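You operate a simulated robot arm through the tools that you are given. There is no shell and no other tool. Be economical: measure what you need, move in short steps, check, and stop when the job is done.

The job below is to be done with a simulated robot arm. You get a single attempt, and the scene is never put back.

TASK
Wind on 40 cm of cloth without creases, then lock the crank again.
Fine: before winding, stand the locking pin in its rest and set the brake knob to 22 N pull; leave the brake there.

The check looks at the end state, three seconds after you hand in, the way a careful person would. Anything else that was tipped, shoved, dropped, spilled or broken makes it a failure. Flat cloth is picked up by pressing the open fingertips on it (5 to 10 N) and closing them slowly along it; thin cloth reads only 2 to 8 mm in the jaws.

THE ROBOT
A 6-joint arm with a two-finger parallel gripper, fixed in place. Base frame: the origin is at the foot of the arm, x ahead of it, y to its left, z up. Units: mm, degrees, N and s.
With the tool pointing down near the work surface it reaches from about 480 to 880 mm from the base axis. Its first joint turns from -115.0 to 115.0 degrees. Payload 4.2 kg.
The tool frame sits at the grasp point between the pads (the TCP): z along the fingers, y along the line on which they close. The tips reach 23 mm beyond it. The gripper opens to 94 mm. The fingers are 38 mm wide and 10 mm thick; the gripper's body (54 by 96 mm) begins 39 mm behind the TCP.
Orientation is that of the tool frame in the base frame, as a unit quaternion [x, y, z, w]. With the fingers straight down and closing along the base's y, the tool's x points along the base's -x, its y along +y and its z along -z.

THE INTERFACE
- The arm moves only by the tool step_arm. Its argument "series" is a list of rows, each an object of numbers (a shift or turn left out is 0, a gripper value left out holds the last): "tx", "ty", "tz": the shift along the tool's x, y, z in cm; "rx", "ry", "rz": the turn, a rotation vector about the tool's x, y, z in degrees; "fingers": the gripper command, from -1 (shut) to 1 (fully open), values between in proportion. In form: [{"tx": .., "ty": .., "tz": .., "rx": .., "ry": .., "rz": .., "fingers": ..}, ...]. A call has 1 to 20 rows; each row shifts and turns the commanded pose from where the row before left it, along the tool's axes as they then stand. Rows are played at 5 a second. More than 50 mm and 8.6 degrees between two rows, or a gripper value outside its range, and nothing of the call is played. Where a pose cannot be reached the arm comes as near as it can. A force on the tool above 40 N (or 10 N above the force at the start of the call, whichever is more), or a blocked arm, ends the call early, and 0.2 s more pass. The fingers move at their own pace (about 108 mm/s each) and stop on an object; they squeeze with about 36 N. The grip force told is the motor's: it shows also when the fingers shut on nothing. Time passes only in rows, and 0.2 s behind the last, so rows that do not move let the fingers close. The reply holds the time, the measured pose of the TCP, the force on the tool along the base axes, the opening and the grip force, in the units named above and with some noise, with the torque about the TCP (base axes, N m) and any sound that the robot's microphone picked up.
- Cameras (640 x 400 px; columns grow to the right, rows downward): "scene" is fixed at [50.3, 498.8, 1617.6]; the picture's right is [-0.59, -0.80, 0.00], its down [-0.39, 0.29, -0.88] and it looks along [0.70, -0.52, -0.48] (base axes); focal length 309 px, centre (320, 200). "wrist" rides on the gripper at [86, 16, -74] in the tool frame; the picture's right is [-0.18, 0.98, 0.00], its down [-0.58, -0.11, -0.81] and it looks along [-0.79, -0.15, 0.59] (tool axes); focal length 243 px, centre (320, 200). There is no depth. A picture from a camera that has moved, and an enlarged one, comes with that camera's place and axes in the base frame and with its lens.
- snapshot(camera): a new picture of that camera. No time passes.
- move_column(by): slides the trunk up (or, below 0, down) by that many mm; the arm rides with it, the base frame stays. It gives what a move gives, with no picture.
- close_up(camera, box): a new picture of the part [left, top, right, bottom] of that camera's present view, enlarged. No time passes.
- finish_job(): hands the job in; it is judged then, once.

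Work in short steps. Places have to be worked out from the pictures, the camera data and where the tool is seen: move nearer, look again, correct. Check each grasp and each placing, and mend what went wrong. You have 120 turns and 76 pictures in all, those below and enlarged ones among them. Open the gripper and draw the arm clear of the work before you hand the job in, unless the task says otherwise; then end with one line.

The tools are called after "Call:" as name(argument=value, ...) on one line, values as JSON. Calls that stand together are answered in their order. step_arm: Moves the arm, as the interface text tells. Its arguments: {"type":"object","properties":{"series":{"type":"array"}},"required":["series"]} The other tools are called the same way: move_column (by) slides the trunk up or down; snapshot (camera) takes a picture; close_up (camera, box) takes an enlarged picture of a part of a camera's view; finish_job () hands the job in.

At the start:

```text
t: 0.0
eef_pos: [574.1, -182.7, 1419.3]
tcp_rot: [0.0, 1.0, 0.0, 0.0]
force: [1.1, -0.2, -0.4]
ft_torque: [-0.03, 0.02, 0.0]
opening: 93.9
grasp_force: 0.0
trunk travel left (down, up): [-925.0, 65.0]
```

scene: 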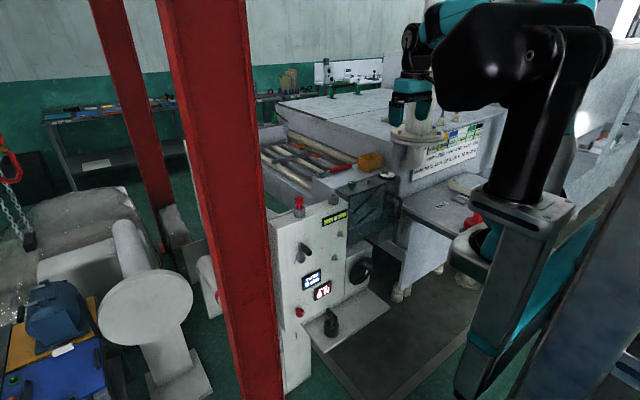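
wrist: 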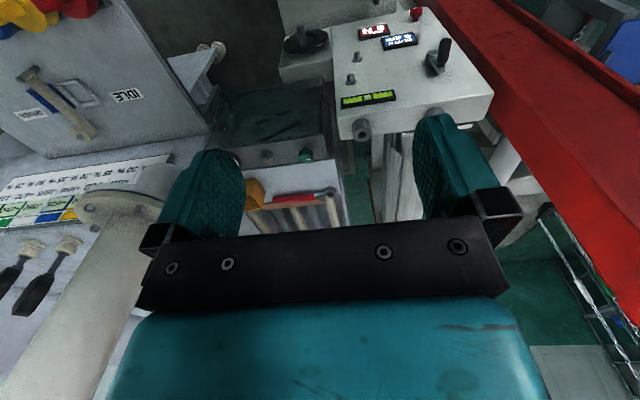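

The scene shows a control box with displays, knobs and a crank. I enlarge the views to identify the parts.

Call:
close_up(camera="scene", box=[240, 160, 420, 380])

Call:
close_up(camera="wrist", box=[240, 0, 520, 175])

Call:
close_up(camera="scene", box=[250, 60, 490, 210])

Call:
close_up(camera="wrist", box=[0, 0, 240, 150])

```text
1.82 times, centred on (330, 270) of scene
camera zoom: at [50.3, 498.8, 1617.6], right [-0.59, -0.8, 0.0], down [-0.39, 0.29, -0.88], along [0.7, -0.52, -0.48], focal length 561 px, centre (302, 73)
```

zoom: 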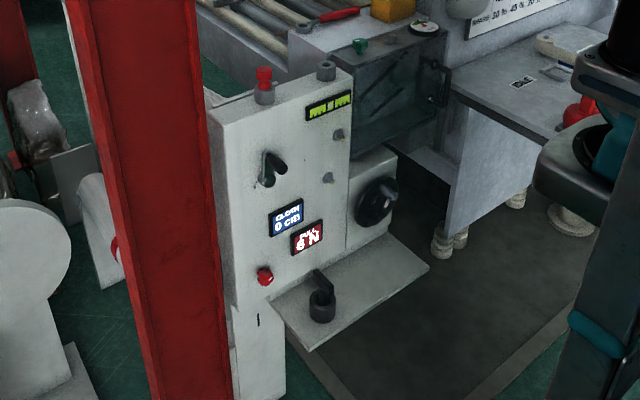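

```text
2.29 times, centred on (380, 88) of wrist
camera zoom: at [488.9, -166.7, 1493.6], right [0.18, 0.98, 0.0], down [0.58, -0.11, 0.81], along [0.79, -0.15, -0.59], focal length 555 px, centre (183, 457)
```

zoom: 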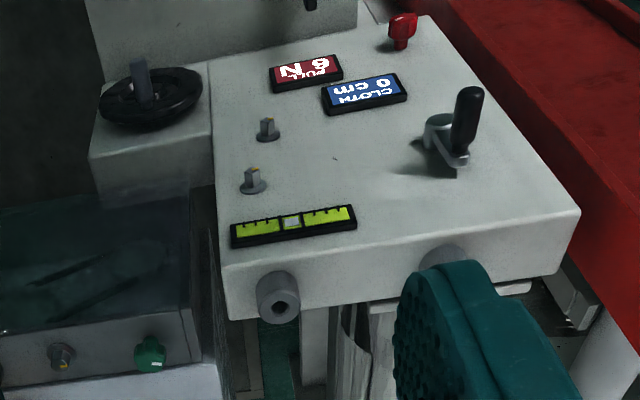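

```text
2.67 times, centred on (370, 135) of scene
camera zoom: at [50.3, 498.8, 1617.6], right [-0.59, -0.8, 0.0], down [-0.39, 0.29, -0.88], along [0.7, -0.52, -0.48], focal length 823 px, centre (187, 373)
```

zoom: 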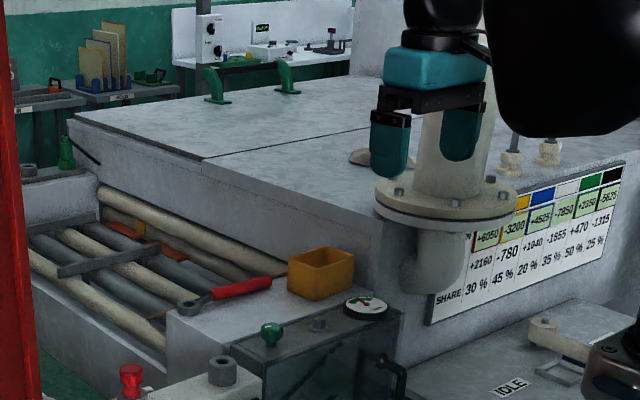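

```text
2.67 times, centred on (120, 75) of wrist
camera zoom: at [488.9, -166.7, 1493.6], right [0.18, 0.98, 0.0], down [0.58, -0.11, 0.81], along [0.79, -0.15, -0.59], focal length 647 px, centre (853, 533)
```

zoom: 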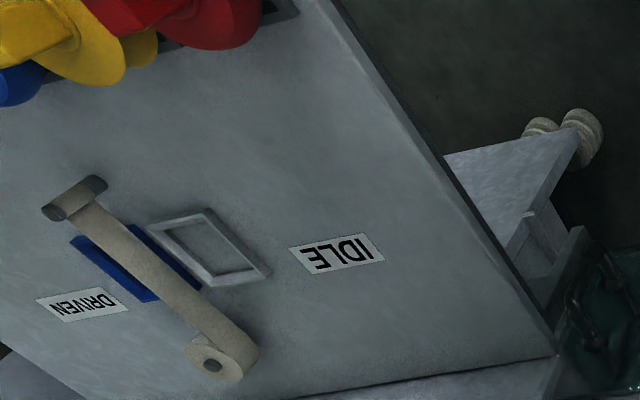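

The panel is a vertical face at x≈793 facing the arm: crank about (780,37,905), displays near (792,-9,767), dial about (785,-267,678). I move to clear air in front and turn the gripper half round, so that the camera will sit above the hand when it points forward.

Call:
step_arm(series=[{"ty": 4, "tx": 2}, {"ty": 4, "tx": 2}, {"ty": 4, "tx": 2}, {"ty": 4, "tx": 2}, {"rz": 8.5}, {"rz": 8.5}, {"rz": 8.5}, {"rz": 8.5}, {"rz": 8.5}, {"rz": 8.5}, {"rz": 8.5}, {"rz": 8.5}, {"rz": 8.5}, {"rz": 8.5}, {"rz": 5}])

```text
t: 3.2
eef_pos: [495.4, -23.4, 1418.8]
tcp_rot: [0.708, 0.706, -0.001, 0.001]
force: [-0.1, 0.4, -0.3]
ft_torque: [-0.04, -0.02, -0.01]
opening: 93.9
grasp_force: 0.1
trunk travel left (down, up): [-925.0, 65.0]
```

It turned 90° without trouble; I finish the half turn.

Call:
step_arm(series=[{"rz": 8.5}, {"rz": 8.5}, {"rz": 8.5}, {"rz": 8.5}, {"rz": 8.5}, {"rz": 8.5}, {"rz": 8.5}, {"rz": 8.5}, {"rz": 8.5}, {"rz": 8.5}, {"rz": 5}])

```text
t: 5.6
eef_pos: [506.0, -129.7, 1441.5]
tcp_rot: [1.0, 0.003, -0.001, 0.006]
force: [-0.3, 0.1, -0.7]
ft_torque: [0.01, -0.01, -0.01]
opening: 93.9
grasp_force: 0.1
out of reach, approached as far as the arm can: row 8, 9, 10, 11
trunk travel left (down, up): [-925.0, 65.0]
```

The half turn is at a joint's end there, but tilting the tool forward may free it. I tilt step by step.

Call:
step_arm(series=[{"ry": 8.5}, {"ry": 8.5}, {"ry": 8.5}, {"ry": 8.5}, {"ry": 8.5}])

```text
t: 6.8
eef_pos: [556.3, -157.1, 1424.3]
tcp_rot: [0.932, 0.0, 0.363, 0.0]
force: [0.3, -0.4, -0.1]
ft_torque: [-0.01, -0.03, -0.01]
opening: 94.0
grasp_force: 0.0
out of reach, approached as far as the arm can: row 1, 2, 3, 4, 5
trunk travel left (down, up): [-925.0, 65.0]
```

Call:
step_arm(series=[{"ry": 8.5}, {"ry": 8.5}, {"ry": 8.5}, {"ry": 8.5}, {"ry": 8.5}, {"ry": 5}])

Call:
snapshot(camera="wrist")

Call:
snapshot(camera="scene")

```text
t: 8.2
eef_pos: [620.0, -178.2, 1469.5]
tcp_rot: [0.707, 0.001, 0.707, 0.001]
force: [-0.2, 0.7, -0.3]
ft_torque: [0.0, 0.0, -0.01]
opening: 93.9
grasp_force: 0.1
out of reach, approached as far as the arm can: row 1, 3, 4, 5, 6
trunk travel left (down, up): [-925.0, 65.0]
```

```text
69 pictures are left
camera wrist: at [545.5, -194.8, 1554.9], right [0.0, -0.98, -0.18], down [-0.81, 0.11, -0.58], along [0.59, 0.15, -0.79], focal length 243 px, centre (320, 200)
```

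wrist: 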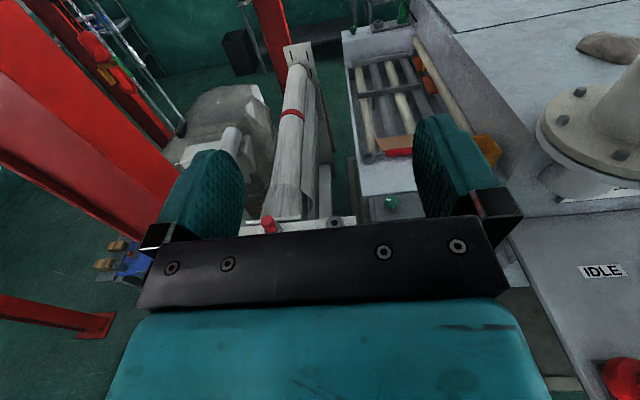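

```text
68 pictures are left
```

scene: 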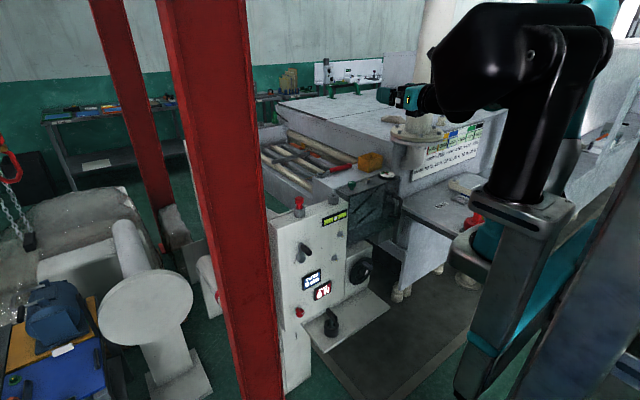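

The forward pose with the camera above works; the red locking pin sits on top of the panel box in front of the cloth roll. I test sideways motion and lower the trunk for a closer look.

Call:
step_arm(series=[{"ty": -4, "tz": -2}, {"ty": -4, "tz": -2}, {"ty": -4, "tz": -2}, {"ty": -4, "tz": -2}])

Call:
move_column(by=-330)

Call:
snapshot(camera="wrist")

```text
t: 9.2
eef_pos: [613.4, -111.3, 1490.5]
tcp_rot: [0.707, 0.001, 0.707, 0.0]
force: [0.4, 0.7, 0.3]
ft_torque: [-0.01, 0.0, -0.02]
opening: 94.0
grasp_force: 0.1
out of reach, approached as far as the arm can: row 1, 2, 3, 4
trunk travel left (down, up): [-925.0, 65.0]
```

```text
t: 12.4
eef_pos: [613.6, -113.1, 1160.2]
tcp_rot: [0.707, 0.002, 0.707, -0.001]
force: [0.2, 0.6, -0.3]
ft_torque: [-0.01, 0.0, 0.02]
opening: 94.1
grasp_force: 0.0
trunk travel left (down, up): [-595.0, 395.0]
```

```text
67 pictures are left
camera wrist: at [539.7, -129.3, 1246.4], right [0.0, -0.98, -0.18], down [-0.81, 0.11, -0.58], along [0.59, 0.15, -0.79], focal length 243 px, centre (320, 200)
```

wrist: 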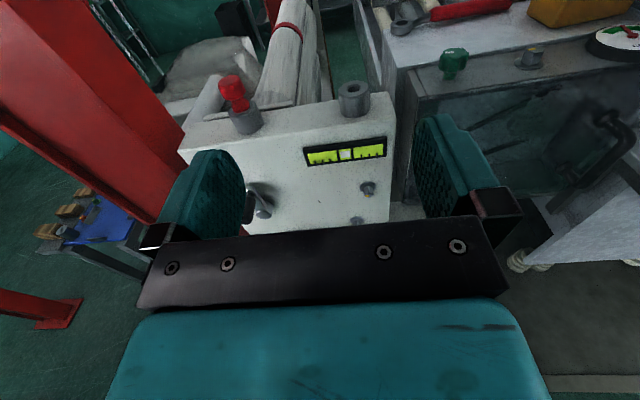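

Now the red pin head is about (832,10,1104) and the empty rest bushing about (828,-139,1082). I take enlarged looks at the pin and the panel's markings.

Call:
close_up(camera="wrist", box=[170, 50, 410, 200])

Call:
close_up(camera="scene", box=[270, 180, 380, 260])

Call:
close_up(camera="scene", box=[285, 250, 395, 340])

```text
2.67 times, centred on (290, 125) of wrist
camera zoom: at [539.7, -129.3, 1246.4], right [0.0, -0.98, -0.18], down [-0.81, 0.11, -0.58], along [0.59, 0.15, -0.79], focal length 647 px, centre (400, 400)
```

zoom: 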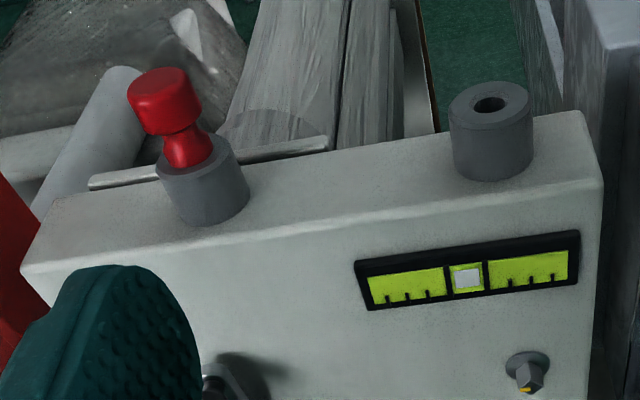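

```text
5.00 times, centred on (325, 220) of scene
camera zoom: at [50.3, 498.8, 1617.6], right [-0.59, -0.8, 0.0], down [-0.39, 0.29, -0.88], along [0.7, -0.52, -0.48], focal length 1544 px, centre (295, 100)
```

zoom: 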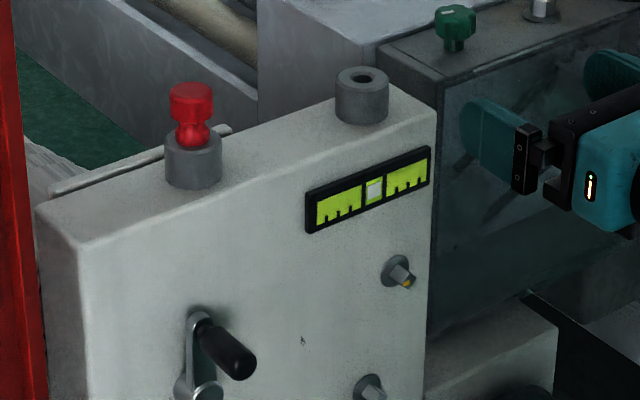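

```text
4.44 times, centred on (340, 295) of scene
camera zoom: at [50.3, 498.8, 1617.6], right [-0.59, -0.8, 0.0], down [-0.39, 0.29, -0.88], along [0.7, -0.52, -0.48], focal length 1372 px, centre (231, -222)
```

zoom: 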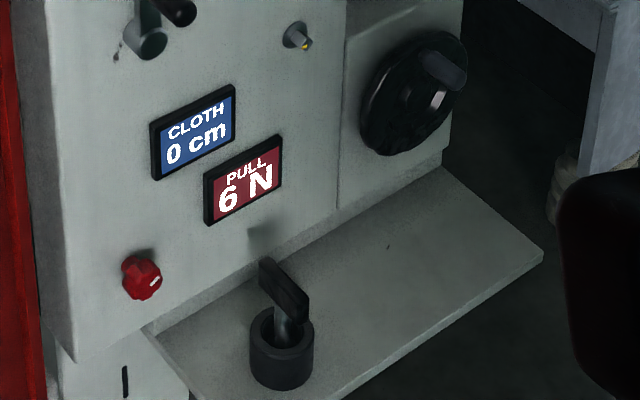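

The pin has a 35 mm red head over a bushing, with the rest bushing to the right; the red marked knob under PULL is the likely brake knob. I approach the pin head with the hand level, stopping short to look.

Call:
step_arm(series=[{"ty": -3, "tz": 2}, {"ty": -3, "tz": 2}, {"ty": -3, "tz": 2}, {"ty": -3.2, "tz": 1, "tx": -1}])

```text
t: 13.4
eef_pos: [667.0, -108.7, 1133.0]
tcp_rot: [0.706, 0.007, 0.708, -0.004]
force: [-0.3, -0.1, 0.3]
ft_torque: [-0.01, -0.01, 0.01]
opening: 94.0
grasp_force: 0.1
out of reach, approached as far as the arm can: row 1, 2, 3, 4
trunk travel left (down, up): [-595.0, 395.0]
```

Sideways motion is stopped by a joint end in this roll. I undo the half turn (the camera then sits below the hand in level pose) and will do the pin with the tool pointing down.

Call:
step_arm(series=[{"tz": -3, "rz": -8.5}, {"tz": -3, "rz": -8.5}, {"rz": -8.5}, {"rz": -8.5}, {"rz": -8.5}, {"rz": -8.5}, {"rz": -8.5}, {"rz": -8.5}, {"rz": -8.5}, {"rz": -8.5}, {"rz": -8.5}, {"rz": -8.5}, {"rz": -8.5}, {"rz": -8.5}, {"rz": -8.5}, {"rz": -8.5}, {"rz": -8.5}, {"rz": -8.5}, {"rz": -8.5}, {"rz": -8.5}])

```text
t: 17.6
eef_pos: [625.0, -108.0, 1144.3]
tcp_rot: [0.059, 0.705, 0.061, 0.704]
force: [-0.7, 0.3, 0.3]
ft_torque: [-0.02, 0.01, 0.03]
opening: 94.2
grasp_force: 0.1
out of reach, approached as far as the arm can: row 2
trunk travel left (down, up): [-595.0, 395.0]
```

Call:
step_arm(series=[{"rz": -8.5}, {"rz": -1.5}, {"ry": 8.5}, {"ry": 8.5}, {"ry": 8.5}, {"ry": 8.5}, {"ry": 8.5}, {"ry": 8.5}, {"ry": 8.5}, {"ry": 8.5}, {"ry": 8.5}, {"ry": 8.5}, {"ry": 5}])

```text
t: 20.4
eef_pos: [624.9, -108.5, 1143.9]
tcp_rot: [-0.002, 1.0, -0.001, -0.001]
force: [-0.2, 0.2, 0.2]
ft_torque: [0.01, -0.01, 0.05]
opening: 93.9
grasp_force: 0.0
trunk travel left (down, up): [-595.0, 395.0]
```

Tool down now. I rise and move close to above the pin, stopping a little short in x to look.

Call:
step_arm(series=[{"tz": -4}, {"tz": -3}, {"tx": -4, "ty": 3}, {"tx": -4, "ty": 3}, {"tx": -4, "ty": 3}, {"tx": -4, "ty": 2.7}, {"tx": -2}])

Call:
snapshot(camera="wrist")

```text
t: 21.8
eef_pos: [762.0, -5.4, 1201.6]
tcp_rot: [0.004, 1.0, -0.001, -0.001]
force: [4.8, 9.2, -8.5]
ft_torque: [-0.99, -0.44, -1.03]
opening: 94.0
grasp_force: 0.1
out of reach, approached as far as the arm can: row 6
trunk travel left (down, up): [-595.0, 395.0]
stopped in row 6: the force on the tool passed its limit at 120 N (the readings are from after the stop); the commanded pose is now the measured one
```

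```text
63 pictures are left
camera wrist: at [676.8, 11.7, 1275.9], right [0.19, 0.98, 0.0], down [0.58, -0.11, 0.8], along [0.79, -0.16, -0.59], focal length 243 px, centre (320, 200)
```

wrist: 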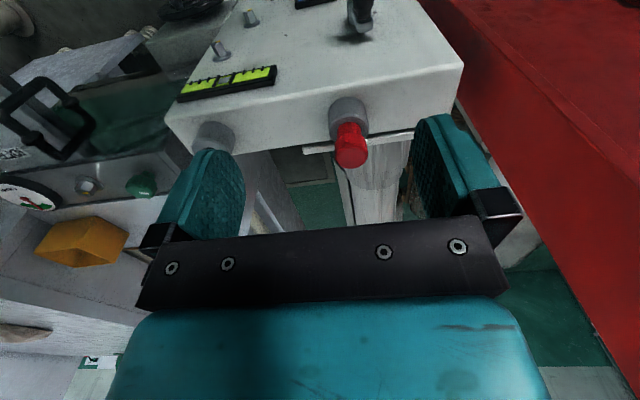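

A contact stopped the arm; I look at the scene before moving anything else.

Call:
snapshot(camera="scene")

```text
62 pictures are left
```

scene: 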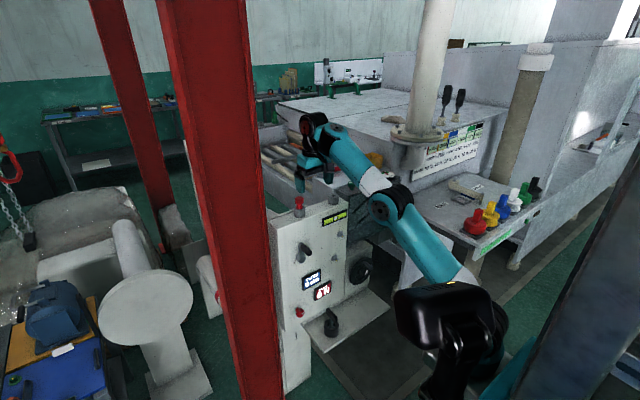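

Call:
close_up(camera="scene", box=[240, 90, 420, 230])

Call:
step_arm(series=[{"tx": 1}])

```text
2.86 times, centred on (330, 160) of scene
camera zoom: at [50.3, 498.8, 1617.6], right [-0.59, -0.8, 0.0], down [-0.39, 0.29, -0.88], along [0.7, -0.52, -0.48], focal length 882 px, centre (291, 314)
```

zoom: 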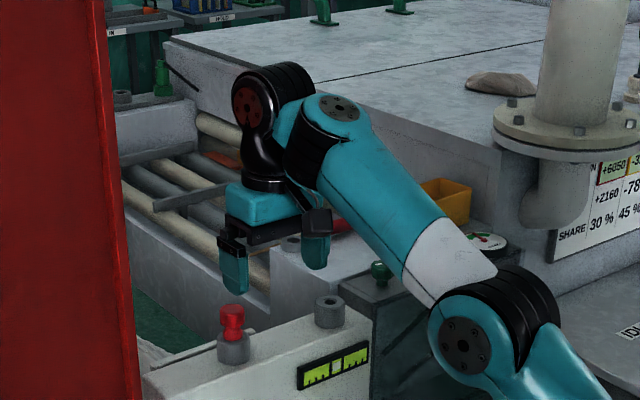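

```text
t: 22.2
eef_pos: [753.0, -4.8, 1199.3]
tcp_rot: [0.002, 1.0, -0.002, -0.005]
force: [-0.3, -0.1, -0.3]
ft_torque: [0.01, 0.03, 0.01]
opening: 94.0
grasp_force: 0.1
trunk travel left (down, up): [-595.0, 395.0]
```

The camera housing brushed the arm's own forearm because the shoulder is low. I raise the trunk and come down with the arm so the forearm slopes away.

Call:
move_column(by=230)

Call:
step_arm(series=[{"tz": 4}, {"tz": 4}, {"tz": 4}, {"tz": 4}, {"tz": 4}, {"tz": 3}])

Call:
step_arm(series=[{"tx": -2, "ty": 1}, {"tx": -2}])

Call:
snapshot(camera="wrist")

Call:
snapshot(camera="scene")

```text
t: 24.6
eef_pos: [753.8, -5.0, 1430.6]
tcp_rot: [0.003, 1.0, -0.002, -0.004]
force: [-0.5, 0.5, -0.8]
ft_torque: [0.01, -0.01, -0.01]
opening: 94.1
grasp_force: 0.0
trunk travel left (down, up): [-825.0, 165.0]
```

```text
t: 26.0
eef_pos: [750.5, -5.3, 1199.9]
tcp_rot: [0.002, 1.0, -0.001, -0.004]
force: [-1.2, -0.7, 0.6]
ft_torque: [0.01, -0.03, 0.0]
opening: 93.9
grasp_force: 0.1
trunk travel left (down, up): [-825.0, 165.0]
```

```text
t: 26.6
eef_pos: [790.4, 4.6, 1201.0]
tcp_rot: [0.003, 1.0, -0.001, -0.004]
force: [-0.6, -0.5, 1.1]
ft_torque: [0.0, 0.0, 0.02]
opening: 94.0
grasp_force: 0.0
trunk travel left (down, up): [-825.0, 165.0]
```

```text
60 pictures are left
camera wrist: at [705.1, 21.4, 1275.5], right [0.19, 0.98, 0.0], down [0.59, -0.11, 0.8], along [0.79, -0.15, -0.6], focal length 243 px, centre (320, 200)
```

wrist: 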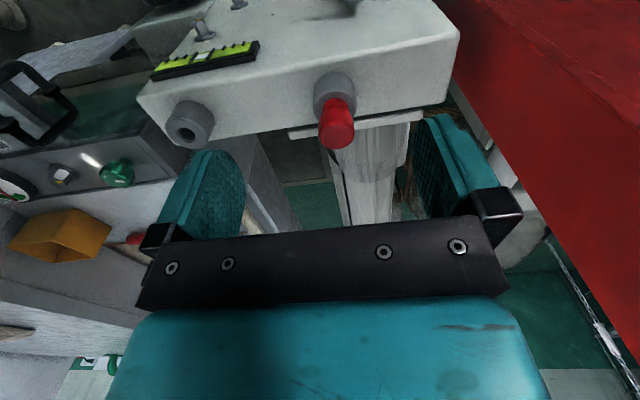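

```text
59 pictures are left
```

scene: 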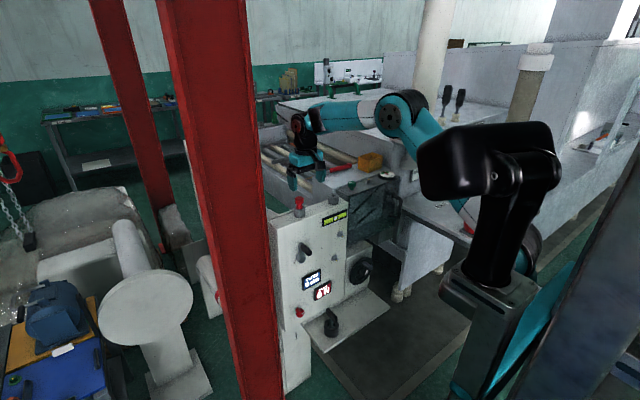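

The pin head lies at about (834,10). I move above it and descend to head height, then check before closing.

Call:
step_arm(series=[{"tx": -2.2, "ty": 0.5}, {"tx": -2.2}, {"tz": 3}, {"tz": 3}, {"tz": 2}])

Call:
snapshot(camera="wrist")

Call:
close_up(camera="scene", box=[250, 140, 370, 230])

```text
t: 27.8
eef_pos: [833.2, 9.3, 1117.9]
tcp_rot: [0.003, 1.0, -0.001, -0.005]
force: [0.4, -0.9, -0.1]
ft_torque: [0.0, -0.01, 0.04]
opening: 93.7
grasp_force: 0.0
trunk travel left (down, up): [-825.0, 165.0]
```

```text
58 pictures are left
camera wrist: at [748.3, 26.0, 1193.2], right [0.19, 0.98, 0.0], down [0.59, -0.11, 0.8], along [0.79, -0.15, -0.6], focal length 243 px, centre (320, 200)
```

wrist: 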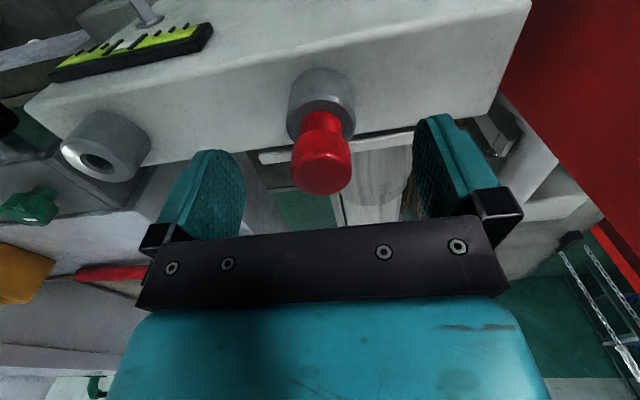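

```text
4.44 times, centred on (310, 185) of scene
camera zoom: at [50.3, 498.8, 1617.6], right [-0.59, -0.8, 0.0], down [-0.39, 0.29, -0.88], along [0.7, -0.52, -0.48], focal length 1372 px, centre (364, 267)
```

zoom: 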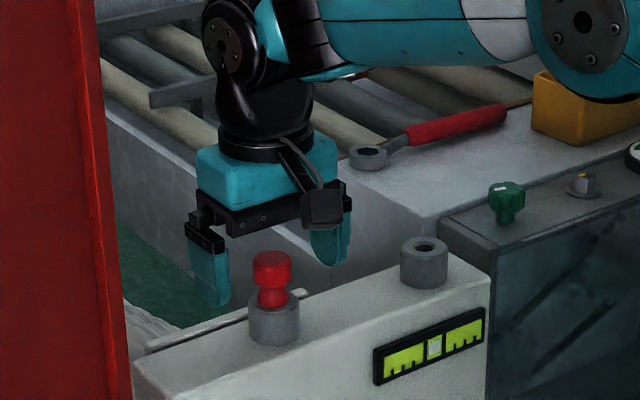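

The head sits centred between the fingers. I lower 8 mm and close.

Call:
step_arm(series=[{"tz": 0.8}, {"fingers": -1}, {}, {}, {}])

Call:
snapshot(camera="wrist")

```text
t: 29.0
eef_pos: [832.7, 10.1, 1111.2]
tcp_rot: [0.003, 1.0, -0.002, -0.004]
force: [0.2, 0.1, -0.4]
ft_torque: [0.02, 0.02, 0.02]
opening: 28.5
grasp_force: 35.8
trunk travel left (down, up): [-825.0, 165.0]
```

```text
56 pictures are left
camera wrist: at [748.2, 26.1, 1186.2], right [0.19, 0.98, 0.0], down [0.59, -0.11, 0.8], along [0.79, -0.15, -0.6], focal length 243 px, centre (320, 200)
```

wrist: 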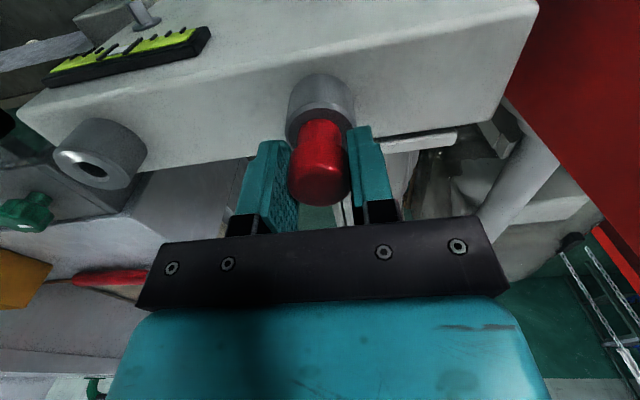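

Gripped at 28.5 mm. I pull straight up slowly.

Call:
step_arm(series=[{"tz": -1}, {"tz": -1}, {"tz": -1}, {"tz": -1}, {"tz": -1}, {"tz": -1}, {"tz": -1}])

Call:
close_up(camera="scene", box=[250, 140, 370, 230])

```text
t: 30.6
eef_pos: [833.6, 7.8, 1182.2]
tcp_rot: [0.003, 1.0, -0.002, -0.006]
force: [0.7, -0.1, -1.3]
ft_torque: [0.01, 0.03, -0.03]
opening: 28.8
grasp_force: 35.8
trunk travel left (down, up): [-825.0, 165.0]
```

```text
4.44 times, centred on (310, 185) of scene
camera zoom: at [50.3, 498.8, 1617.6], right [-0.59, -0.8, 0.0], down [-0.39, 0.29, -0.88], along [0.7, -0.52, -0.48], focal length 1372 px, centre (364, 267)
```

zoom: 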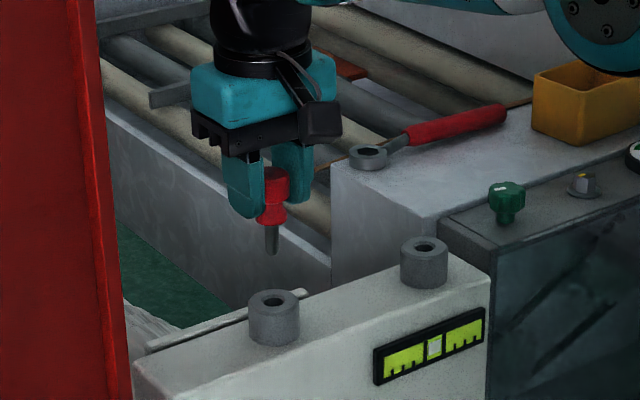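

The pin is out (about 35 mm shank). By the same ray the rest hole is 150 mm to the right with the same x and height, i.e. about (833,-140). I go there and look.

Call:
step_arm(series=[{"ty": -4}, {"ty": -4}, {"ty": -4}, {"ty": -2.8}, {}])

Call:
snapshot(camera="wrist")

Call:
close_up(camera="scene", box=[280, 130, 400, 220])

```text
t: 31.8
eef_pos: [834.4, -140.9, 1181.5]
tcp_rot: [0.003, 1.0, -0.002, -0.004]
force: [-0.2, -0.1, -0.5]
ft_torque: [0.0, 0.01, 0.03]
opening: 28.7
grasp_force: 35.6
trunk travel left (down, up): [-825.0, 165.0]
```

```text
54 pictures are left
camera wrist: at [749.8, -123.8, 1255.5], right [0.19, 0.98, 0.0], down [0.59, -0.11, 0.8], along [0.79, -0.15, -0.6], focal length 243 px, centre (320, 200)
```

wrist: 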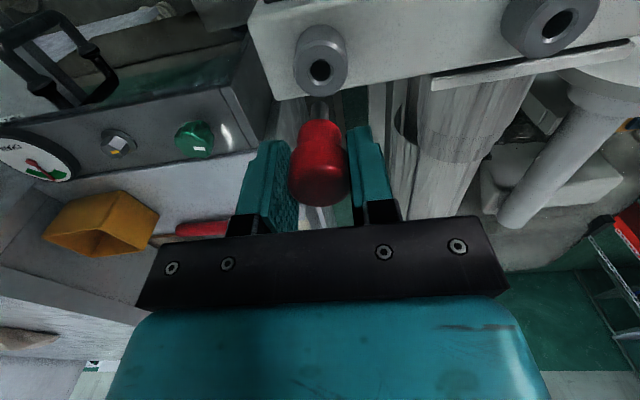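

```text
4.44 times, centred on (340, 175) of scene
camera zoom: at [50.3, 498.8, 1617.6], right [-0.59, -0.8, 0.0], down [-0.39, 0.29, -0.88], along [0.7, -0.52, -0.48], focal length 1372 px, centre (231, 311)
```

zoom: 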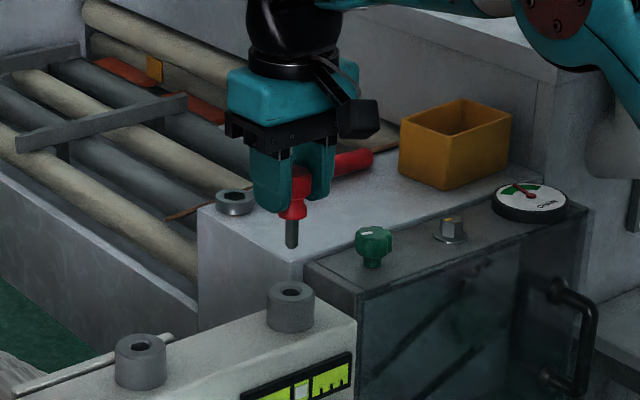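

The pin hangs about right over the rest hole. I descend 33 mm to just above it and check the alignment.

Call:
step_arm(series=[{"tz": 1.5, "ty": 0.1, "tx": 0.1}, {"tz": 1.8}, {}])

Call:
close_up(camera="wrist", box=[240, 20, 400, 120])

Call:
close_up(camera="scene", box=[320, 165, 360, 205])

```text
t: 32.6
eef_pos: [833.9, -141.8, 1148.8]
tcp_rot: [0.002, 1.0, -0.001, -0.005]
force: [0.1, 0.3, 0.2]
ft_torque: [0.01, -0.01, 0.01]
opening: 28.6
grasp_force: 36.0
trunk travel left (down, up): [-825.0, 165.0]
```

```text
4.00 times, centred on (320, 70) of wrist
camera zoom: at [748.3, -124.0, 1222.6], right [0.19, 0.98, 0.0], down [0.59, -0.11, 0.8], along [0.79, -0.15, -0.6], focal length 970 px, centre (320, 720)
```

zoom: 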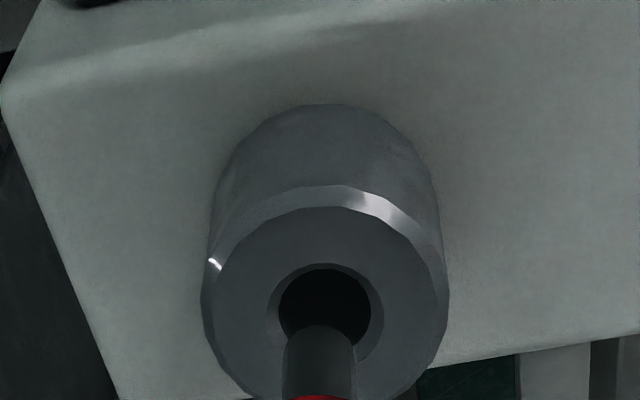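

```text
10.00 times, centred on (340, 185) of scene
camera zoom: at [50.3, 498.8, 1617.6], right [-0.59, -0.8, 0.0], down [-0.39, 0.29, -0.88], along [0.7, -0.52, -0.48], focal length 3087 px, centre (120, 350)
```

zoom: 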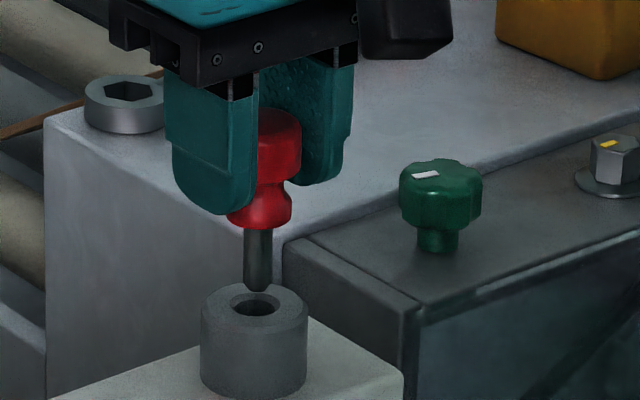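

The shank is within about 1 mm, hole slightly to +y. I shift 1 mm and lower gently.

Call:
step_arm(series=[{"ty": 0.12}, {"tz": 0.8}, {"tz": 0.8}, {"tz": 0.7}, {"tz": 0.7}])

```text
t: 33.8
eef_pos: [833.5, -137.2, 1118.7]
tcp_rot: [0.003, 1.0, -0.001, -0.004]
force: [6.4, -4.9, 2.0]
ft_torque: [-0.26, -0.26, -0.01]
opening: 28.9
grasp_force: 36.4
trunk travel left (down, up): [-825.0, 165.0]
```

It is entering with a small side force; I ease 1 mm with that force and finish lowering.

Call:
step_arm(series=[{"tx": -0.08, "ty": -0.08}, {"tz": 0.4}, {"tz": 0.3}, {}])

Call:
close_up(camera="scene", box=[320, 165, 360, 205])

```text
t: 34.8
eef_pos: [832.2, -139.1, 1112.5]
tcp_rot: [0.002, 1.0, -0.001, -0.004]
force: [0.6, -2.4, 4.0]
ft_torque: [-0.08, -0.01, 0.02]
opening: 28.6
grasp_force: 36.1
trunk travel left (down, up): [-825.0, 165.0]
```

```text
10.00 times, centred on (340, 185) of scene
camera zoom: at [50.3, 498.8, 1617.6], right [-0.59, -0.8, 0.0], down [-0.39, 0.29, -0.88], along [0.7, -0.52, -0.48], focal length 3087 px, centre (120, 350)
```

zoom: 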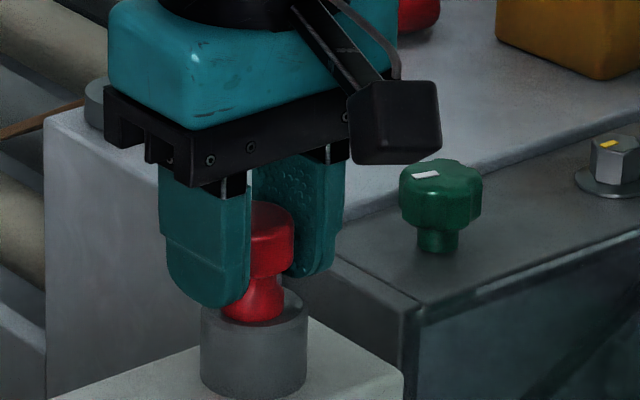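

The pin is seated in the rest. I open and rise clear.

Call:
step_arm(series=[{"tz": 0.1}, {"fingers": 0.2}, {"fingers": 0.6}, {}, {"tz": -3}, {"tz": -4}, {"tz": -4}])

Call:
close_up(camera="scene", box=[260, 150, 400, 350])

```text
t: 36.4
eef_pos: [833.5, -138.7, 1220.2]
tcp_rot: [0.002, 1.0, -0.001, -0.006]
force: [-0.8, 0.1, -0.2]
ft_torque: [0.01, 0.04, -0.02]
opening: 75.1
grasp_force: 0.0
trunk travel left (down, up): [-825.0, 165.0]
```

```text
2.00 times, centred on (330, 250) of scene
camera zoom: at [50.3, 498.8, 1617.6], right [-0.59, -0.8, 0.0], down [-0.39, 0.29, -0.88], along [0.7, -0.52, -0.48], focal length 617 px, centre (300, 100)
```

zoom: 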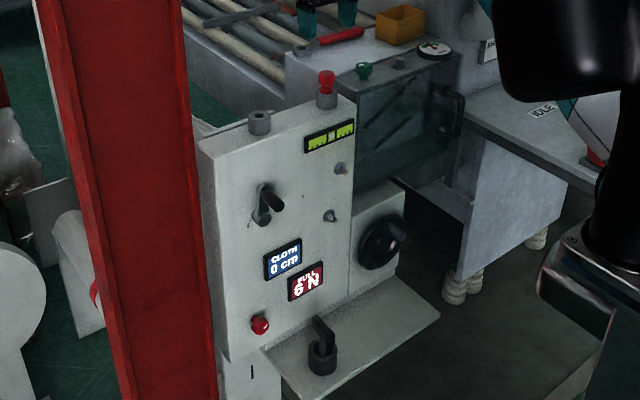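

The pin stands in its rest. Now the red brake knob at about (780,60,640): I back off, level the hand forward, then lower the trunk.

Call:
step_arm(series=[{"tx": 4.5}, {"tx": 4.5, "ty": 2}, {"tx": 4.5, "ty": 2}, {"tx": 4.5, "ty": 2}, {"tx": 4.5, "ty": 2}, {"ty": 4}, {"ty": 4}, {"ty": 3.8}])

Call:
step_arm(series=[{"ry": -8.5}, {"ry": -8.5}, {"ry": -8.5}, {"ry": -8.5}, {"ry": -8.5}, {"ry": -8.5}, {"ry": -8.5}, {"ry": -8.5}, {"ry": -8.5}, {"ry": -8.5}, {"ry": -5}])

```text
t: 38.2
eef_pos: [610.8, 62.1, 1220.7]
tcp_rot: [0.003, 1.0, -0.002, -0.005]
force: [-1.0, 0.8, 1.0]
ft_torque: [0.02, 0.01, 0.02]
opening: 75.2
grasp_force: 0.0
trunk travel left (down, up): [-825.0, 165.0]
```

```text
t: 40.6
eef_pos: [618.0, 68.0, 1233.1]
tcp_rot: [0.0, 0.743, -0.002, 0.669]
force: [0.2, -0.5, 0.4]
ft_torque: [-0.02, -0.01, 0.02]
opening: 75.1
grasp_force: 0.0
out of reach, approached as far as the arm can: row 10, 11
trunk travel left (down, up): [-825.0, 165.0]
```

Call:
move_column(by=-480)

Call:
snapshot(camera="wrist")

Call:
snapshot(camera="scene")

```text
refused: -480 is not a number from -400 to 400
```

```text
48 pictures are left
camera wrist: at [535.2, 83.6, 1154.6], right [0.02, 0.98, 0.18], down [-0.74, -0.1, 0.66], along [0.67, -0.15, 0.73], focal length 243 px, centre (320, 200)
```

wrist: 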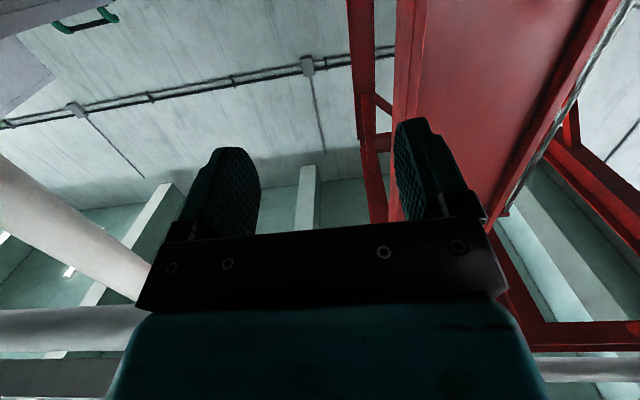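

```text
47 pictures are left
```

scene: 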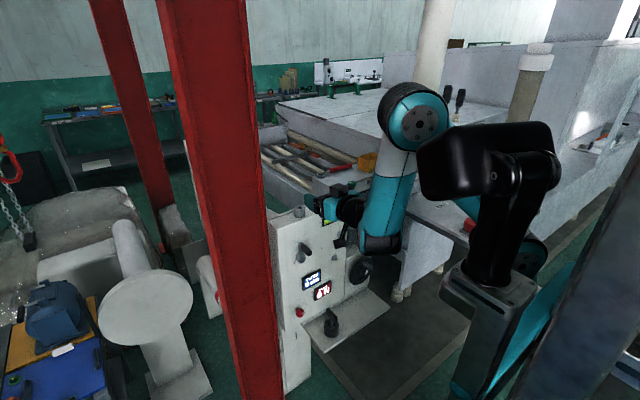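

The pose is fine, elbow high. I lower the trunk in two parts and then look from the side camera.

Call:
move_column(by=-400)

Call:
step_arm(series=[{"tz": 2, "ry": -2}, {"tz": 2, "ry": -2}, {"tz": 2, "ry": -2}])

Call:
move_column(by=-180)

Call:
snapshot(camera="wrist")

Call:
close_up(camera="scene", box=[240, 210, 420, 390])

```text
t: 44.4
eef_pos: [617.8, 67.5, 834.7]
tcp_rot: [0.0, 0.743, -0.002, 0.669]
force: [0.0, -0.3, -0.2]
ft_torque: [-0.03, -0.01, 0.0]
opening: 75.1
grasp_force: 0.1
trunk travel left (down, up): [-425.0, 565.0]
```

```text
t: 45.2
eef_pos: [682.9, 67.9, 833.8]
tcp_rot: [0.0, 0.709, -0.002, 0.705]
force: [-0.4, 0.4, -0.5]
ft_torque: [0.01, -0.02, 0.01]
opening: 75.4
grasp_force: 0.1
out of reach, approached as far as the arm can: row 2
trunk travel left (down, up): [-425.0, 565.0]
```

```text
t: 47.2
eef_pos: [683.4, 67.6, 655.4]
tcp_rot: [0.0, 0.71, -0.002, 0.704]
force: [-0.7, 0.2, 0.3]
ft_torque: [-0.01, -0.02, 0.03]
opening: 75.3
grasp_force: 0.2
trunk travel left (down, up): [-245.0, 745.0]
```

```text
46 pictures are left
camera wrist: at [608.5, 84.5, 567.6], right [0.01, 0.98, 0.18], down [-0.8, -0.1, 0.59], along [0.6, -0.15, 0.79], focal length 243 px, centre (320, 200)
```

wrist: 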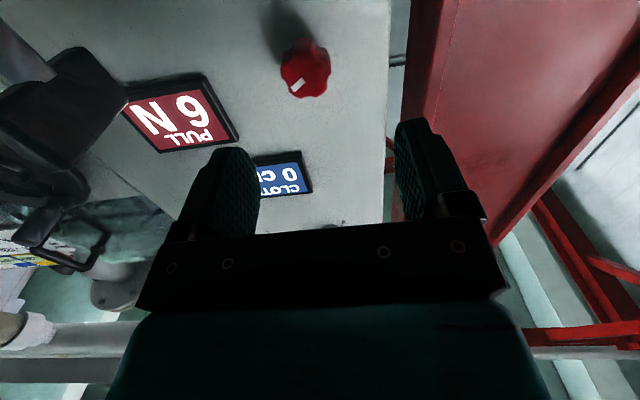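

```text
2.22 times, centred on (330, 300) of scene
camera zoom: at [50.3, 498.8, 1617.6], right [-0.59, -0.8, 0.0], down [-0.39, 0.29, -0.88], along [0.7, -0.52, -0.48], focal length 686 px, centre (298, -22)
```

zoom: 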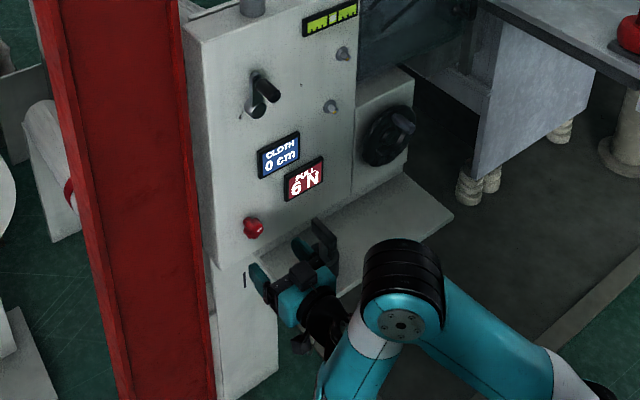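

The knob's centre works out at about (775,60,644), in agreement with both cameras. I align and advance, fingers open around it.

Call:
step_arm(series=[{"ty": -0.75, "tx": 1.1, "tz": 2}, {"tz": 2}, {"tz": 2}, {"tz": 1.4}, {}])

Call:
snapshot(camera="wrist")

```text
t: 48.4
eef_pos: [756.4, 59.2, 641.4]
tcp_rot: [-0.001, 0.71, -0.002, 0.704]
force: [-0.3, -0.4, 0.5]
ft_torque: [-0.01, 0.0, -0.01]
opening: 75.1
grasp_force: 0.1
trunk travel left (down, up): [-245.0, 745.0]
```

```text
44 pictures are left
camera wrist: at [682.1, 75.8, 555.2], right [0.01, 0.98, 0.18], down [-0.8, -0.1, 0.59], along [0.6, -0.15, 0.79], focal length 243 px, centre (320, 200)
```

wrist: 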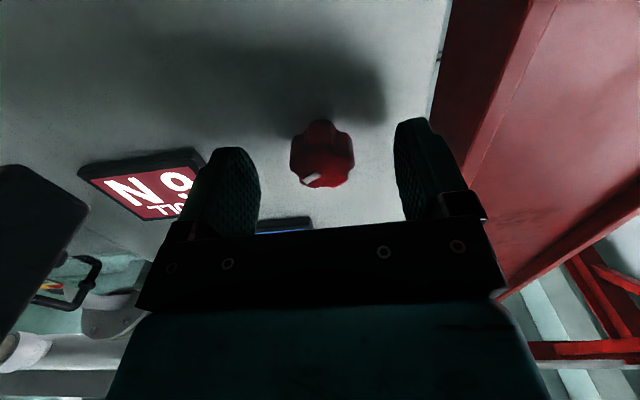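

Knob centred. I advance 6 mm more and close on it.

Call:
step_arm(series=[{"tz": 0.6}, {"fingers": -1}, {}, {}])

Call:
step_arm(series=[{"rz": 5}, {"rz": 5}, {}])

Call:
close_up(camera="scene", box=[270, 250, 370, 330])

```text
t: 49.4
eef_pos: [763.5, 59.9, 641.9]
tcp_rot: [0.0, 0.709, -0.001, 0.705]
force: [3.8, 1.8, -0.4]
ft_torque: [-0.01, 0.08, 0.67]
opening: 33.8
grasp_force: 44.8
trunk travel left (down, up): [-245.0, 745.0]
```

```text
t: 50.2
eef_pos: [762.6, 61.3, 641.8]
tcp_rot: [0.063, 0.707, 0.058, 0.702]
force: [-2.1, 0.2, -3.8]
ft_torque: [0.05, -0.51, 0.61]
opening: 33.9
grasp_force: 45.1
trunk travel left (down, up): [-245.0, 745.0]
```

```text
5.00 times, centred on (320, 290) of scene
camera zoom: at [50.3, 498.8, 1617.6], right [-0.59, -0.8, 0.0], down [-0.39, 0.29, -0.88], along [0.7, -0.52, -0.48], focal length 1544 px, centre (320, -250)
```

zoom: 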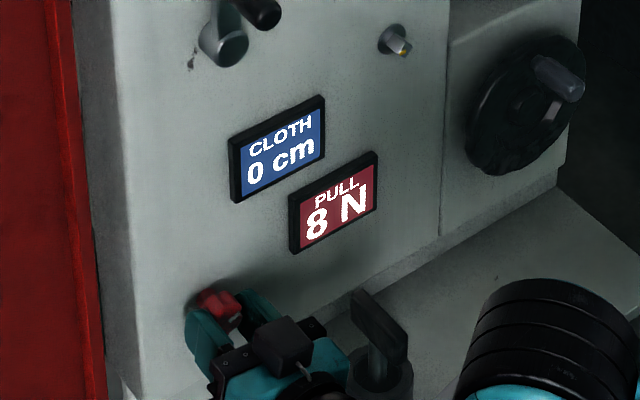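

The display went from 6 to 8 N with 10° clockwise: right knob, right way. I turn 50° more.

Call:
step_arm(series=[{"rz": 5}, {"rz": 5}, {"rz": 5}, {"rz": 5}, {"rz": 5}, {"rz": 5}, {"rz": 5}, {"rz": 5}, {"rz": 5}, {"rz": 5}, {}])

Call:
close_up(camera="scene", box=[270, 250, 370, 330])

```text
t: 52.6
eef_pos: [762.8, 63.1, 644.1]
tcp_rot: [0.354, 0.614, 0.353, 0.611]
force: [-0.5, 22.8, 3.6]
ft_torque: [-0.02, -0.72, 0.07]
opening: 33.8
grasp_force: 44.9
trunk travel left (down, up): [-245.0, 745.0]
```

```text
5.00 times, centred on (320, 290) of scene
camera zoom: at [50.3, 498.8, 1617.6], right [-0.59, -0.8, 0.0], down [-0.39, 0.29, -0.88], along [0.7, -0.52, -0.48], focal length 1544 px, centre (320, -250)
```

zoom: 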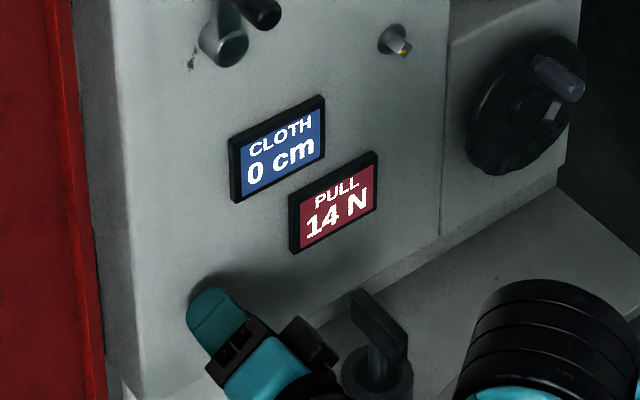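

14 N after 60°, about 0.13 N per degree. I ease the side load by 2 mm and turn 50° more.

Call:
step_arm(series=[{"tx": 0.17, "ty": 0.1}, {"rz": 5}, {"rz": 5}, {"rz": 5}, {"rz": 5}, {"rz": 5}, {"rz": 5}, {"rz": 5}, {"rz": 5}, {"rz": 5}, {"rz": 5}, {}])

Call:
close_up(camera="scene", box=[270, 250, 370, 330])

```text
t: 54.6
eef_pos: [762.1, 62.7, 645.4]
tcp_rot: [0.539, 0.457, 0.538, 0.46]
force: [0.3, 2.3, 7.1]
ft_torque: [-0.02, 0.69, -0.61]
opening: 33.6
grasp_force: 44.9
trunk travel left (down, up): [-245.0, 745.0]
stopped in row 10: the force on the tool passed its limit at 41 N (the readings are from after the stop); the commanded pose is now the measured one
```

```text
5.00 times, centred on (320, 290) of scene
camera zoom: at [50.3, 498.8, 1617.6], right [-0.59, -0.8, 0.0], down [-0.39, 0.29, -0.88], along [0.7, -0.52, -0.48], focal length 1544 px, centre (320, -250)
```

zoom: 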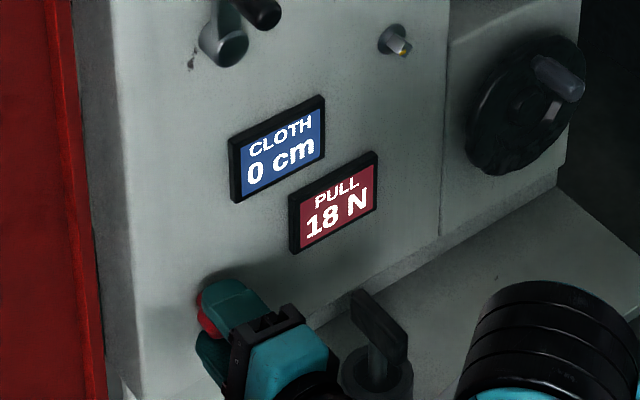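

18 N at about 99°. The load relaxed after the stop; I turn 25° further.

Call:
step_arm(series=[{"rz": 4}, {"rz": 4}, {"rz": 4}, {"rz": 4}, {"rz": 4}, {"rz": 4}, {}])

Call:
close_up(camera="scene", box=[270, 250, 370, 330])

```text
t: 56.0
eef_pos: [772.9, 62.9, 647.4]
tcp_rot: [0.619, 0.356, 0.607, 0.348]
force: [-9.6, 1.2, -4.4]
ft_torque: [0.03, -1.34, -0.17]
opening: 33.1
grasp_force: 44.5
out of reach, approached as far as the arm can: row 5, 6
trunk travel left (down, up): [-245.0, 745.0]
stopped in row 6: the force on the tool passed its limit at 46 N (the readings are from after the stop); the commanded pose is now the measured one
```

```text
5.00 times, centred on (320, 290) of scene
camera zoom: at [50.3, 498.8, 1617.6], right [-0.59, -0.8, 0.0], down [-0.39, 0.29, -0.88], along [0.7, -0.52, -0.48], focal length 1544 px, centre (320, -250)
```

zoom: 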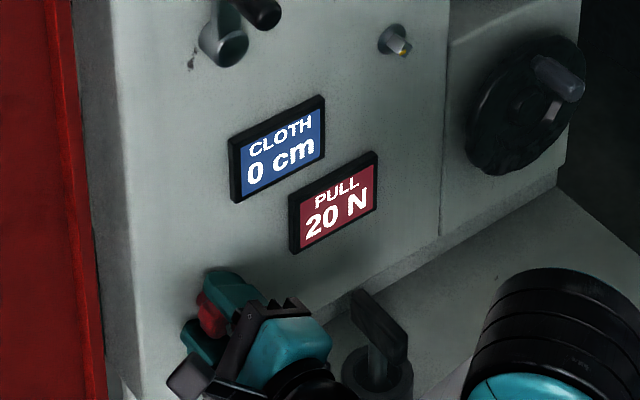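

20 N, and the wrist is at its end. I release, back off, roll back 60° and regrip for the last part.

Call:
step_arm(series=[{"fingers": 0.6}, {}, {"tz": -2}, {"tz": -3}, {"rz": -8}, {"rz": -8}, {"rz": -8}, {"rz": -8}, {"rz": -8}, {"rz": -8}, {"rz": -8}, {"rz": -4}, {}])

```text
t: 58.8
eef_pos: [750.5, 60.0, 672.0]
tcp_rot: [0.359, 0.616, 0.352, 0.606]
force: [2.2, -4.2, -9.7]
ft_torque: [-0.12, 0.07, 0.04]
opening: 79.5
grasp_force: 4.9
out of reach, approached as far as the arm can: row 3, 4
trunk travel left (down, up): [-245.0, 745.0]
```

A finger still touches near the knob; I back straight out first, then realign.

Call:
step_arm(series=[{"tz": -2}, {"tz": -2}])

Call:
close_up(camera="scene", box=[270, 250, 370, 330])

```text
t: 59.4
eef_pos: [709.7, 62.5, 674.6]
tcp_rot: [0.358, 0.616, 0.352, 0.606]
force: [-1.1, 0.0, -0.7]
ft_torque: [0.06, 0.02, 0.0]
opening: 75.1
grasp_force: 0.1
trunk travel left (down, up): [-245.0, 745.0]
```

```text
5.00 times, centred on (320, 290) of scene
camera zoom: at [50.3, 498.8, 1617.6], right [-0.59, -0.8, 0.0], down [-0.39, 0.29, -0.88], along [0.7, -0.52, -0.48], focal length 1544 px, centre (320, -250)
```

zoom: 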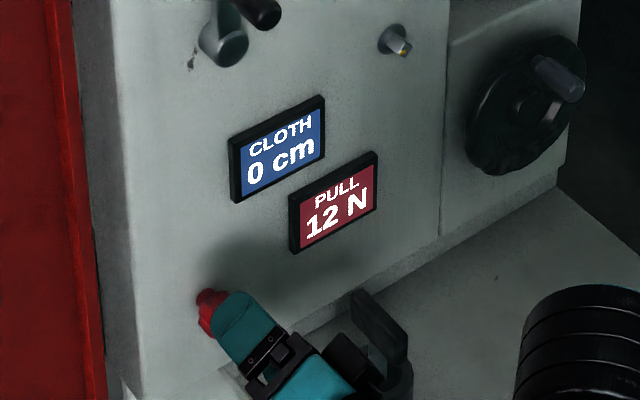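

The brush turned the knob back to 12 N. I roll to about 10°, realign on the knob centre (60,644) and regrip for an 80° turn.

Call:
step_arm(series=[{"rz": -8.5}, {"rz": -8.5}, {"rz": -8.5}, {"rz": -8.5}, {"rz": -8.5}, {"rz": -8.5}, {"tx": 1.5, "ty": -0.4}, {"tx": 1.4, "ty": -0.35}, {}])

Call:
snapshot(camera="wrist")

```text
t: 61.4
eef_pos: [711.0, 58.9, 641.4]
tcp_rot: [0.057, 0.711, 0.058, 0.698]
force: [0.1, 0.2, 0.1]
ft_torque: [0.0, 0.0, 0.0]
opening: 75.3
grasp_force: 0.0
trunk travel left (down, up): [-245.0, 745.0]
```

```text
38 pictures are left
camera wrist: at [635.6, 88.0, 560.0], right [0.01, 0.94, 0.34], down [-0.8, -0.2, 0.57], along [0.61, -0.28, 0.75], focal length 243 px, centre (320, 200)
```

wrist: 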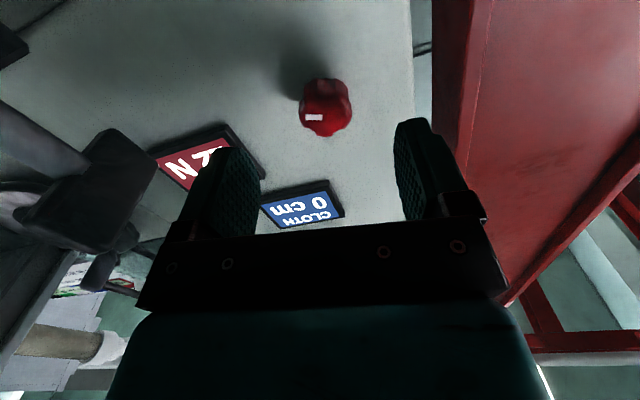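

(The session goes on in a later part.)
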